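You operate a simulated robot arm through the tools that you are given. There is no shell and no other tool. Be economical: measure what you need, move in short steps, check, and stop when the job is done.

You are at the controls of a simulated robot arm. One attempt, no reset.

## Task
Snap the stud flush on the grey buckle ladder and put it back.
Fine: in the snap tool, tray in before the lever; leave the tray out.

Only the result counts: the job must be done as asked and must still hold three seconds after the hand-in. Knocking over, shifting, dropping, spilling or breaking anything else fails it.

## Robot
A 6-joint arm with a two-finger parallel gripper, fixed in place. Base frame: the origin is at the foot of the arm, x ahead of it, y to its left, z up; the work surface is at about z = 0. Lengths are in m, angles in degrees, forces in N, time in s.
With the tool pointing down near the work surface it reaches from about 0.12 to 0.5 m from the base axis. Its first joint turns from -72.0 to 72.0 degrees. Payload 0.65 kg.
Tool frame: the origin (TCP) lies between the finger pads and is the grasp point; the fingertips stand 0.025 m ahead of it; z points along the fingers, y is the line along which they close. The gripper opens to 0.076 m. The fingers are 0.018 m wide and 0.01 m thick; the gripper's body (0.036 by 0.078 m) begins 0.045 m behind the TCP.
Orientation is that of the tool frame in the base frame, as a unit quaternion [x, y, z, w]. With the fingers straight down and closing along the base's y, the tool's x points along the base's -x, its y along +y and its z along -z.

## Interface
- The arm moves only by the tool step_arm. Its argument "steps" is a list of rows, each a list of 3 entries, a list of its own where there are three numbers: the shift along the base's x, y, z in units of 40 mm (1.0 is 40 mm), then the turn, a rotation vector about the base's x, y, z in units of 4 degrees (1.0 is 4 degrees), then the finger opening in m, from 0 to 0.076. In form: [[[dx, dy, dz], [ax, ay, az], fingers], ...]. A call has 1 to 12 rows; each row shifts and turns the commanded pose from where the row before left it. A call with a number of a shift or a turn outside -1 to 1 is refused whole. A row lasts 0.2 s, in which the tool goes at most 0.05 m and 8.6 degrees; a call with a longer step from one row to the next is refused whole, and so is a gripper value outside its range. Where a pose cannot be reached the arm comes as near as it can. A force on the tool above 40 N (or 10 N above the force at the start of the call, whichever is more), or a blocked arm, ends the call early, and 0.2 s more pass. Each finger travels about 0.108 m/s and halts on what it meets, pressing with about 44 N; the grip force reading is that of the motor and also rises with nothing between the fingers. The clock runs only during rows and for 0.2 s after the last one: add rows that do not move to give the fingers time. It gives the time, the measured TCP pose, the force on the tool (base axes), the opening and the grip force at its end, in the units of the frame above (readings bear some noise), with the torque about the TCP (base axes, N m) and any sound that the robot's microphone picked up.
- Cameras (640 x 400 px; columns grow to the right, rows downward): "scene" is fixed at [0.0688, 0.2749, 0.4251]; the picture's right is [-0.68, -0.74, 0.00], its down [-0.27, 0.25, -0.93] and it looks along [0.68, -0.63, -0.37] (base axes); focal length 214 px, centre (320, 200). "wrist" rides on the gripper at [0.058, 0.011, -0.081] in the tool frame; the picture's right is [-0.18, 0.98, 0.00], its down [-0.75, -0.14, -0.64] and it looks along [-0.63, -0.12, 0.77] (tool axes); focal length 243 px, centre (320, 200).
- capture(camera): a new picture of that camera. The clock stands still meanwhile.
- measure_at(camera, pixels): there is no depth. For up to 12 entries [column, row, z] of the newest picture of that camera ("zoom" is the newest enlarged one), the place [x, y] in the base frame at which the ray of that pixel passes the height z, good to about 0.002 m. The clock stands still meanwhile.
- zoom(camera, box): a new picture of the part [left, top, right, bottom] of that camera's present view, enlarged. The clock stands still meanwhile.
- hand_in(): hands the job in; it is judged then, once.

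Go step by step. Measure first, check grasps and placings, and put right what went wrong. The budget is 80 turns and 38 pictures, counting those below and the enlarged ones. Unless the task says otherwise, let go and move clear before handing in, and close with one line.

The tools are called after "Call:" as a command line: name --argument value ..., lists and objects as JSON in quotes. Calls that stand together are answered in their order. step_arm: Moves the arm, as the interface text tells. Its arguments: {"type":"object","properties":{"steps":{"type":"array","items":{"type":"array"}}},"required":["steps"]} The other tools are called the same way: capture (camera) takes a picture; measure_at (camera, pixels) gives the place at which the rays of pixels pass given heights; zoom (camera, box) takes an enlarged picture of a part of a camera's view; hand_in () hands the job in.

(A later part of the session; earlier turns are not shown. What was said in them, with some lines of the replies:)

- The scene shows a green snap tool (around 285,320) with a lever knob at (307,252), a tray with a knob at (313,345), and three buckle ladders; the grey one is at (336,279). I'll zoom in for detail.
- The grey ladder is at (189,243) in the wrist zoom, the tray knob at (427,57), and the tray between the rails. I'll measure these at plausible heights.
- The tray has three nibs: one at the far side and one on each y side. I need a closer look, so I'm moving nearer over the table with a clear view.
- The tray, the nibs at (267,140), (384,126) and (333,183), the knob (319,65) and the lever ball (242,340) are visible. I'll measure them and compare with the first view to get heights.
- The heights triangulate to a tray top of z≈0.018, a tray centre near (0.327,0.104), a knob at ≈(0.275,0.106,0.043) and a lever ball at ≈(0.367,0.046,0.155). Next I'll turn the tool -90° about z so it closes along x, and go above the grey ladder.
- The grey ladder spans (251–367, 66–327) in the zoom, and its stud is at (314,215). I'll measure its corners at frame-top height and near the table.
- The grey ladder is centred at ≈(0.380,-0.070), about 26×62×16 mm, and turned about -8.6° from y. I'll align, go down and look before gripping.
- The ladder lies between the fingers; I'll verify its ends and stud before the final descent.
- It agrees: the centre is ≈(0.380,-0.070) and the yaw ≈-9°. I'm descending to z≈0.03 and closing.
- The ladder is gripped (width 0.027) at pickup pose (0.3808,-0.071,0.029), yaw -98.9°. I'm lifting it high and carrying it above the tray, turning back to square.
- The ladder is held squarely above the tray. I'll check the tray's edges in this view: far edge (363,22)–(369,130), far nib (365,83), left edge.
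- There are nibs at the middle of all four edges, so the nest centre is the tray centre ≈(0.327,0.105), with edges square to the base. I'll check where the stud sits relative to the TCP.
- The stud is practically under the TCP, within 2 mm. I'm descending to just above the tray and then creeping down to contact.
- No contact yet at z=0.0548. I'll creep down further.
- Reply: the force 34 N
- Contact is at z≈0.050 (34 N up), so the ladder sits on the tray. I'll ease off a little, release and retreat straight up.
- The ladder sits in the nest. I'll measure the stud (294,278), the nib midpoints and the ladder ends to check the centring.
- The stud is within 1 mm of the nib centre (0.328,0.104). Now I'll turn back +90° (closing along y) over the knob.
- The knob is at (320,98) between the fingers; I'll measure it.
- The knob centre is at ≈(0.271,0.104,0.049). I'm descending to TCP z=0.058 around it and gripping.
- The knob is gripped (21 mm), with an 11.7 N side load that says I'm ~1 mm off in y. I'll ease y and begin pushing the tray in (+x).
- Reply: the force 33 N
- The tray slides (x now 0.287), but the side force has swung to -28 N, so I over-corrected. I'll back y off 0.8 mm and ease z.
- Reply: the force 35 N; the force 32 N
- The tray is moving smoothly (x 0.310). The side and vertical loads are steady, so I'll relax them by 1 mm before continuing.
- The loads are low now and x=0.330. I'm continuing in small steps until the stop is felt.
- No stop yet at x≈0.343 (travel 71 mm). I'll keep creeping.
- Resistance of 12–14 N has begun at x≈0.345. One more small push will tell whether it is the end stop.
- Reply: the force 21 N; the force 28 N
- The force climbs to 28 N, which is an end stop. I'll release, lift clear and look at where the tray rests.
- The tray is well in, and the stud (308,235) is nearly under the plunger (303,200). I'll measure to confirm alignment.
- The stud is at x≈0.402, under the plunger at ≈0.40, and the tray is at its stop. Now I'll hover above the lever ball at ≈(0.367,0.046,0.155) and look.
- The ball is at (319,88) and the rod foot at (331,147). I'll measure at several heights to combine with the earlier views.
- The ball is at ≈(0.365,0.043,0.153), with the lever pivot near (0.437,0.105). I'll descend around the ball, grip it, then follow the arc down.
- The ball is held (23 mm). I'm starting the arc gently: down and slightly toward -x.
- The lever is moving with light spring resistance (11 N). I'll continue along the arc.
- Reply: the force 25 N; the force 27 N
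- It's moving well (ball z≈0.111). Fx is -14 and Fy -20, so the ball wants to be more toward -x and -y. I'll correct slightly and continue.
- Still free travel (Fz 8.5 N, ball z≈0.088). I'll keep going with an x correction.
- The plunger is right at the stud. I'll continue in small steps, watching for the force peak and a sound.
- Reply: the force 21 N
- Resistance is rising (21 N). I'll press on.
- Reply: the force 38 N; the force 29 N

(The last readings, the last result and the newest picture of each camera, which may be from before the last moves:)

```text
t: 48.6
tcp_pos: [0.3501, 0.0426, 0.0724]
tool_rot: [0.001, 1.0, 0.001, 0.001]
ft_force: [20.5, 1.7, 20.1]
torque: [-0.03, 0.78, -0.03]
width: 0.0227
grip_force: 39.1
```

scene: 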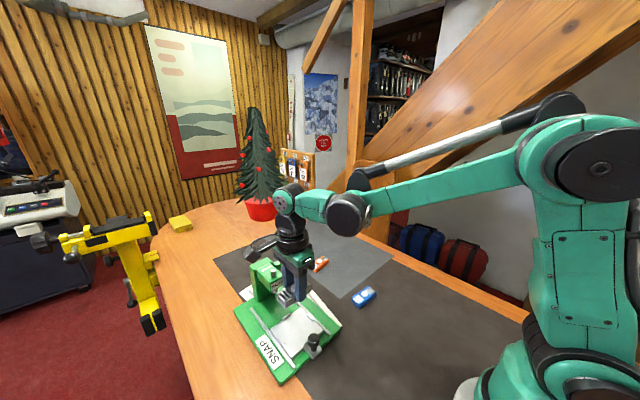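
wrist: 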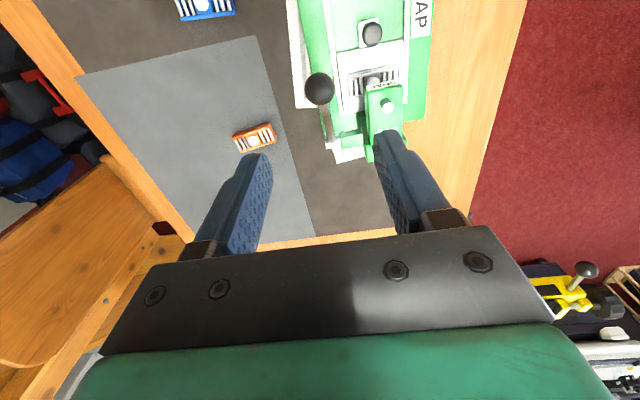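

Fx is +20, so the ball wants more +x. I'll correct and continue down.

Call:
step_arm --steps '[[[0.04, 0, -0.04], [0, 0, 0], 0.016], [[0, 0, 0], [0, 0, 0], 0.016]]'

Call:
step_arm --steps '[[[0.02, 0, -0.06], [0, 0, 0], 0.016], [[0, 0, 0], [0, 0, 0], 0.016]]'

Call:
zoom --camera "scene" --box '[245, 240, 325, 330]'

```text
t: 49.2
tcp_pos: [0.352, 0.0437, 0.0707]
tool_rot: [0.001, 1.0, 0.0, -0.001]
ft_force: [1.1, 1.4, 14.0]
torque: [-0.07, 0.47, -0.01]
width: 0.0221
grip_force: 38.7
```

```text
t: 49.8
tcp_pos: [0.3545, 0.0436, 0.0685]
tool_rot: [0.002, 1.0, 0.0, 0.001]
ft_force: [27.8, 3.8, 23.0]
torque: [-0.04, 0.6, -0.04]
width: 0.0203
grip_force: 37.5
```

```text
4.44 times, centred on (285, 285) of scene
```

zoom: 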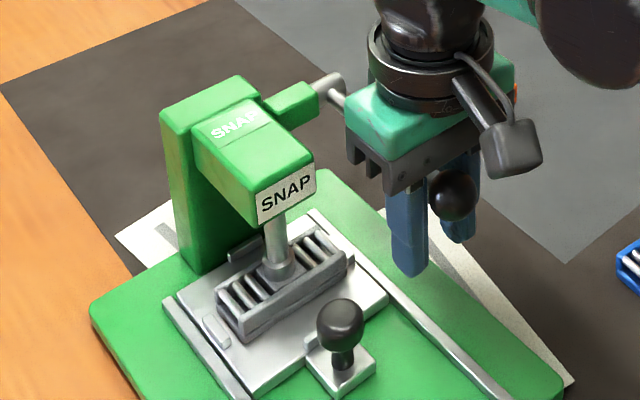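

The fingers are slipping down over the ball (it sits high between them, width 20 mm), because the stud needs more force. I'll release, rise, close the fingers and push the ball from above instead.

Call:
step_arm --steps '[[[0, 0, 0], [0, 0, 0], 0.036], [[0, 0, 0], [0, 0, 0], 0.05], [[0, 0, 0.5], [0, 0, 0], 0.05], [[0, 0, 1], [0, 0, 0], 0.05], [[0, 0, 1], [0, 0, 0], 0.05], [[0, 0, 1], [0, 0, 0], 0.05], [[0, 0, 0.5], [0, 0, 0], 0.05], [[0, 0, 0], [0, 0, 0], 0.02], [[0, 0, 0], [0, 0, 0], 0.0], [[0, 0, 0], [0, 0, 0], 0.0]]'

Call:
zoom --camera "scene" --box '[235, 200, 355, 340]'

```text
t: 52.0
tcp_pos: [0.3522, 0.0446, 0.2293]
tool_rot: [0.002, 1.0, 0.0, 0.0]
ft_force: [-0.4, 0.3, 0.3]
torque: [-0.03, 0.01, 0.03]
width: 0.0001
grip_force: 23.8
```

```text
2.86 times, centred on (295, 270) of scene
```

zoom: 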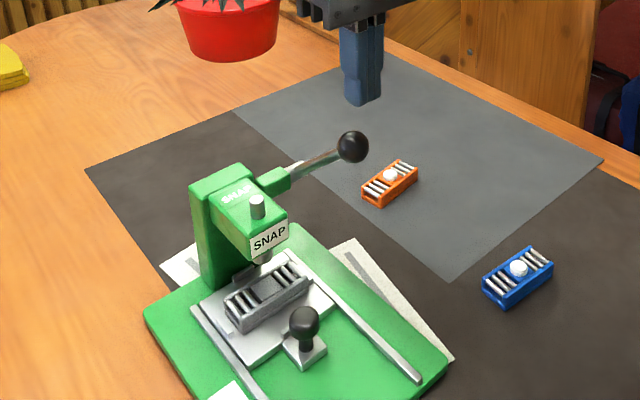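

The lever has sprung back up. The stud already looks lower, so I'll zoom tightly on the ladder.

Call:
zoom --camera "scene" --box '[260, 285, 305, 320]'

```text
11.43 times, centred on (282, 302) of scene
```

zoom: 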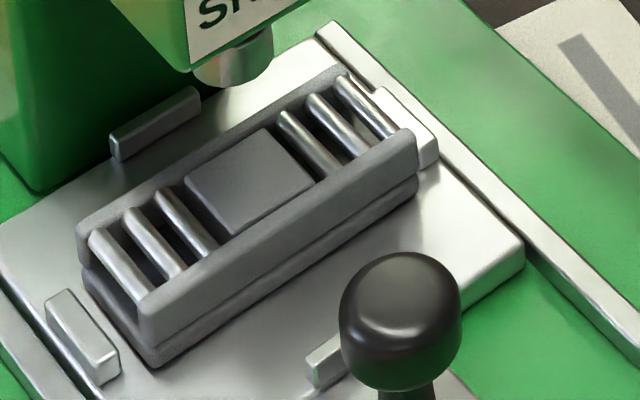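

The stud is gone from view: the centre plate is flat, so it is flush (the 31→20→14 N force drop was the snap). Now I'll take the knob again at ≈(0.346,0.1035,0.0595) to pull the tray out.

Call:
step_arm --steps '[[[-0.65, 0.74, 0], [0, 0, 0], 0.02], [[-0.65, 0.74, 0], [0, 0, 0], 0.04], [[0, 0, -0.85], [0, 0, 0], 0.04], [[0, 0, -0.85], [0, 0, 0], 0.04], [[0, 0, -0.85], [0, 0, 0], 0.04], [[0.57, 0, -0.85], [0, 0, 0], 0.04], [[0.57, 0, -0.8], [0, 0, 0], 0.04], [[0, 0, 0], [0, 0, 0], 0.04], [[0, 0, 0], [0, 0, 0], 0.04]]'

```text
t: 54.0
tcp_pos: [0.3482, 0.1027, 0.06]
tool_rot: [0.002, 1.0, 0.0, 0.0]
ft_force: [0.0, 0.5, -0.9]
torque: [-0.03, 0.01, 0.02]
width: 0.0403
grip_force: 0.1
```

At the knob, free of contact. I'll close on it.

Call:
step_arm --steps '[[[0, 0, 0], [0, 0, 0], 0.026], [[0, 0, 0], [0, 0, 0], 0.012], [[0, 0, 0], [0, 0, 0], 0.01], [[0, 0, 0], [0, 0, 0], 0.01]]'

```text
t: 55.0
tcp_pos: [0.3464, 0.1025, 0.0607]
tool_rot: [0.001, 1.0, 0.001, 0.0]
ft_force: [-1.6, 21.0, 0.0]
torque: [0.44, -0.3, 0.16]
width: 0.0213
grip_force: 37.6
```

It's gripped, with a side load of 21 N, so I'll shift y by 0.6 mm and pull gently outward.

Call:
step_arm --steps '[[[0, 0.015, 0], [0, 0, 0], 0.01], [[-0.1, 0, 0], [0, 0, 0], 0.01], [[-0.15, 0, 0], [0, 0, 0], 0.01], [[-0.2, 0, 0], [0, 0, 0], 0.01], [[0, 0, 0], [0, 0, 0], 0.01]]'

Call:
step_arm --steps '[[[-0.2, 0, 0], [0, 0, 0], 0.01], [[-0.2, 0, 0], [0, 0, 0], 0.01], [[-0.2, 0, 0], [0, 0, 0], 0.01], [[-0.2, 0, 0], [0, 0, 0], 0.01], [[-0.2, 0, 0], [0, 0, 0], 0.01], [[-0.2, 0, 0], [0, 0, 0], 0.01], [[0, 0, 0], [0, 0, 0], 0.01]]'

```text
t: 56.2
tcp_pos: [0.3286, 0.102, 0.0597]
tool_rot: [0.001, 1.0, -0.001, 0.0]
ft_force: [-1.0, -7.8, -0.4]
torque: [-0.26, -0.45, -0.16]
width: 0.0213
grip_force: 38.3
```

```text
t: 57.8
tcp_pos: [0.2805, 0.1028, 0.0622]
tool_rot: [0.001, 1.0, 0.0, 0.0]
ft_force: [-0.5, -3.2, -0.3]
torque: [-0.06, 0.33, -0.06]
width: 0.0213
grip_force: 37.7
```

The tray slides easily (x 0.2805). I'll finish slowly until the outer stop.

Call:
step_arm --steps '[[[-0.1, 0, 0], [0, 0, 0], 0.01], [[-0.1, 0, 0], [0, 0, 0], 0.01], [[0, 0, 0], [0, 0, 0], 0.01]]'

Call:
step_arm --steps '[[[-0.06, 0, 0], [0, 0, 0], 0.01], [[0, 0, 0], [0, 0, 0], 0.01]]'

```text
t: 58.6
tcp_pos: [0.274, 0.1023, 0.0613]
tool_rot: [0.001, 1.0, 0.0, 0.0]
ft_force: [-1.5, 6.5, -0.8]
torque: [0.11, 0.47, 0.11]
width: 0.0213
grip_force: 38.5
```

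```text
t: 59.2
tcp_pos: [0.2705, 0.1026, 0.0597]
tool_rot: [0.002, 1.0, -0.001, 0.001]
ft_force: [-0.3, 7.1, 0.1]
torque: [0.15, -1.06, 0.05]
width: 0.0211
grip_force: 38.5
```

Back at the original position; one small extra pull to feel for the stop.

Call:
step_arm --steps '[[[-0.04, 0, 0], [0, 0, 0], 0.01], [[0, 0, 0], [0, 0, 0], 0.01]]'

```text
t: 59.8
tcp_pos: [0.2686, 0.1016, 0.0605]
tool_rot: [0.002, 1.0, 0.001, 0.002]
ft_force: [15.9, -0.8, 0.1]
torque: [-0.11, -0.89, -0.03]
width: 0.0212
grip_force: 38.2
```

The outer stop is felt (16 N). I'll release, rise and turn -90° back over the ladder.

Call:
step_arm --steps '[[[0, 0, 0], [0, 0, 0], 0.03], [[0, 0, 0], [0, 0, 0], 0.045], [[0, 0, 0.6], [0, 0, 0], 0.045], [[0, 0, 0.8], [0, 0, 0], 0.045], [[0, 0, 0.85], [0, 0, -1], 0.045], [[0, 0, 0], [0, 0, -1], 0.045], [[0, 0, 0], [0, 0, -1], 0.045], [[0, 0, 0], [0, 0, -1], 0.045], [[0, 0, 0], [0, 0, -1], 0.045], [[0, 0, 0], [0, 0, -1], 0.045], [[0, 0, 0], [0, 0, -1], 0.045], [[0, 0, 0], [0, 0, -1], 0.045]]'

Call:
step_arm --steps '[[[0.11, 0, 0], [0, 0, -1], 0.045], [[0.11, 0, 0], [0, 0, -1], 0.045], [[0.11, 0, 0], [0, 0, -1], 0.045], [[0.11, 0, 0], [0, 0, -1], 0.045], [[0.11, 0, 0], [0, 0, -1], 0.045], [[0.11, 0, 0], [0, 0, -1], 0.045], [[0.11, 0, 0], [0, 0, -1], 0.045], [[0.11, 0, 0], [0, 0, -1], 0.045], [[0.11, 0, 0], [0, 0, -1], 0.045], [[0.11, 0, 0], [0, 0, -1], 0.045], [[0.11, 0, 0], [0, 0, -1], 0.045], [[0.11, 0, 0], [0, 0, -1], 0.045]]'

Call:
step_arm --steps '[[[0.1, 0.03, 0], [0, 0, -1], 0.045], [[0, 0, 0], [0, 0, -1], 0.045], [[0, 0, 0], [0, 0, -0.5], 0.045], [[0, 0, 0], [0, 0, 0], 0.045], [[0, 0, 0], [0, 0, 0], 0.045]]'

Call:
zoom --camera "wrist" --box '[230, 0, 430, 140]'

```text
t: 62.4
tcp_pos: [0.2684, 0.1033, 0.1513]
tool_rot: [0.277, 0.961, 0.0, -0.001]
ft_force: [0.3, 0.9, 0.0]
torque: [0.0, 0.02, -0.01]
width: 0.045
grip_force: 0.2
```

```text
t: 65.0
tcp_pos: [0.3221, 0.1027, 0.1491]
tool_rot: [0.644, 0.765, 0.0, 0.0]
ft_force: [-0.1, 0.1, 0.5]
torque: [0.01, 0.0, 0.0]
width: 0.0448
grip_force: 0.1
```

```text
t: 66.2
tcp_pos: [0.3255, 0.1034, 0.1507]
tool_rot: [0.708, 0.706, 0.0, 0.0]
ft_force: [-0.4, 0.5, 0.2]
torque: [-0.01, 0.01, 0.01]
width: 0.0448
grip_force: 0.0
```

```text
2.86 times, centred on (330, 70) of wrist
```

zoom: 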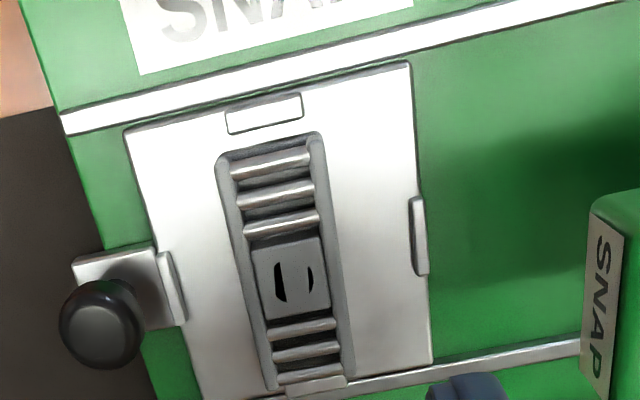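

The stud is flush (just coplanar slivers at the plate), and the tray is at the same place as before. I'm descending to grip the ladder.

Call:
step_arm --steps '[[[0.02, 0.01, -0.7], [0, 0, 0], 0.045], [[0, 0, -0.7], [0, 0, 0], 0.045], [[0, 0, -0.6], [0, 0, 0], 0.045], [[0, 0, -0.45], [0, 0, 0], 0.045], [[0, 0, 0], [0, 0, 0], 0.045]]'

Call:
step_arm --steps '[[[0, 0, 0], [0, 0, 0], 0.034], [[0, 0, 0], [0, 0, 0], 0.02], [[0, 0, 0], [0, 0, 0], 0.02], [[0, 0, 0], [0, 0, 0], 0.02]]'

```text
t: 67.4
tcp_pos: [0.3265, 0.1032, 0.0512]
tool_rot: [0.709, 0.705, 0.0, 0.0]
ft_force: [0.1, 0.4, -0.3]
torque: [0.02, -0.01, -0.01]
width: 0.0449
grip_force: 0.1
```

```text
t: 68.4
tcp_pos: [0.3267, 0.103, 0.0509]
tool_rot: [0.709, 0.705, 0.0, 0.0]
ft_force: [-0.3, -1.2, -0.1]
torque: [-0.03, -0.01, -0.05]
width: 0.027
grip_force: 41.8
```

Gripped (27 mm). I'm lifting high and carrying back to the original spot with the original yaw.

Call:
step_arm --steps '[[[0, 0, 0.4], [0, 0, 0], 0.02], [[0, 0, 0.8], [0, 0, 0], 0.02], [[0, 0, 0.95], [0, 0, 0], 0.02], [[0, 0, 0.95], [0, 0, 0], 0.02], [[0, 0, 0.95], [0, 0, 0], 0.02], [[0, 0, 0.95], [0, 0, 0], 0.02], [[0.27, -0.875, 0], [0, 0, -0.44], 0.02], [[0.27, -0.875, 0], [0, 0, -0.44], 0.02], [[0.27, -0.875, 0], [0, 0, -0.44], 0.02], [[0.27, -0.875, 0], [0, 0, -0.44], 0.02], [[0.27, -0.87, 0], [0, 0, -0.46], 0.02], [[0, 0, 0], [0, 0, 0], 0.02]]'

Call:
step_arm --steps '[[[0, 0, -0.9], [0, 0, 0], 0.02], [[0, 0, -0.9], [0, 0, 0], 0.02], [[0, 0, -0.9], [0, 0, 0], 0.02], [[0, 0, -0.9], [0, 0, 0], 0.02], [[0, 0, -0.9], [0, 0, 0], 0.02], [[0, 0, -0.6], [0, 0, 0], 0.02], [[0, 0, 0], [0, 0, 0], 0.02], [[0, 0, 0], [0, 0, 0], 0.02]]'

```text
t: 71.0
tcp_pos: [0.3824, -0.0736, 0.2514]
tool_rot: [0.761, 0.649, 0.0, 0.0]
ft_force: [0.1, -0.3, -1.3]
torque: [0.03, 0.0, 0.02]
width: 0.027
grip_force: 41.6
```

```text
t: 72.8
tcp_pos: [0.3823, -0.0694, 0.0493]
tool_rot: [0.761, 0.649, 0.001, 0.0]
ft_force: [0.8, -0.6, -0.5]
torque: [0.02, 0.02, -0.01]
width: 0.0271
grip_force: 41.7
```

I'm just above the spot. A small x trim, then lower to the table until contact.

Call:
step_arm --steps '[[[-0.03, 0, -0.22], [0, 0, 0], 0.02], [[0, 0, -0.2], [0, 0, 0], 0.02], [[0, 0, 0], [0, 0, 0], 0.02]]'

Call:
step_arm --steps '[[[0, 0, -0.04], [0, 0, 0], 0.02], [[0, 0, 0], [0, 0, 0], 0.02]]'

```text
t: 73.6
tcp_pos: [0.3809, -0.0695, 0.0309]
tool_rot: [0.76, 0.65, -0.001, 0.0]
ft_force: [0.7, -0.2, -0.1]
torque: [0.04, -0.01, 0.01]
width: 0.0269
grip_force: 42.3
```

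```text
t: 74.2
tcp_pos: [0.3804, -0.0684, 0.0296]
tool_rot: [0.76, 0.649, -0.001, 0.0]
ft_force: [8.0, -1.9, 34.1]
torque: [-0.08, -0.19, 0.0]
width: 0.0269
grip_force: 41.8
```

On the table (34 N contact), at the original pose within ~1 mm. I'll ease off, release and rise clear.

Call:
step_arm --steps '[[[0, -0.01, 0.03], [0, 0, 0], 0.02], [[0, 0, 0], [0, 0, 0], 0.028], [[0, 0, 0], [0, 0, 0], 0.034], [[0, 0, 0], [0, 0, 0], 0.046], [[0, 0, 0.2], [0, 0, 0], 0.046], [[0, 0, 0.7], [0, 0, 0], 0.046], [[0, 0, 0.8], [0, 0, 0], 0.046], [[0, 0, 0.8], [0, 0, 0], 0.06], [[0, 0, 0.8], [0, 0, 0], 0.06], [[0, 0, 0], [0, 0, 0], 0.06]]'

Call:
zoom --camera "wrist" --box '[270, 20, 370, 140]'

Call:
capture --camera "scene"

```text
t: 76.4
tcp_pos: [0.3809, -0.07, 0.1635]
tool_rot: [0.761, 0.649, 0.0, 0.0]
ft_force: [-0.3, -0.6, -0.2]
torque: [0.01, 0.0, 0.01]
width: 0.0598
grip_force: 0.2
```

```text
3.33 times, centred on (320, 80) of wrist
```

zoom: 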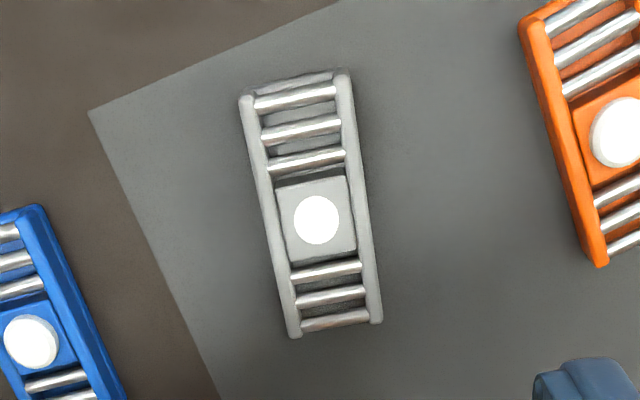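

```text
2 pictures are left
```

scene: 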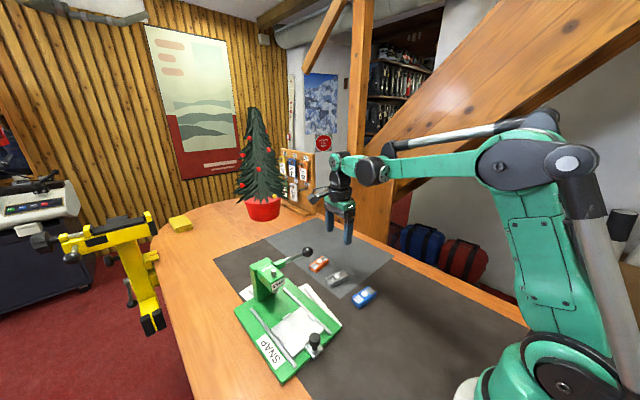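

The ladder is back on the mat, with the stud as a flat disc. I'll check its position and do a side-on zoom to confirm it is flush.

Call:
measure_at --camera "zoom" --pixels '[[317, 219, 0.016], [296, 85, 0.014], [336, 328, 0.014]]'

Call:
zoom --camera "scene" --box '[300, 250, 380, 310]'

```text
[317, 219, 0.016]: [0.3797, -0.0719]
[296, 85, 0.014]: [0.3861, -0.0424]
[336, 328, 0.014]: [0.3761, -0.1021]
```

```text
6.67 times, centred on (340, 280) of scene
```

zoom: 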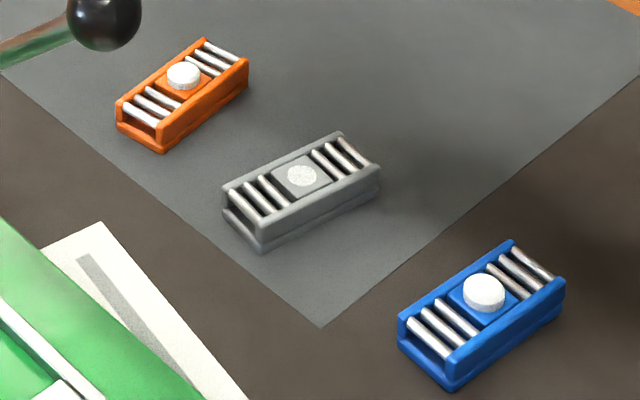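

The grey stud is flush with its plate, unlike the raised orange and blue ones. The ladder is within ~1–2 px of its original place, the tray is out and the gripper is clear, so I'm handing in.

Call:
hand_in

```text
The job is handed in.
```

I snapped the stud flush on the grey buckle ladder and put the ladder back within about 1–2 mm of where it was. The tray is out, the lever is back up, and the gripper is clear.
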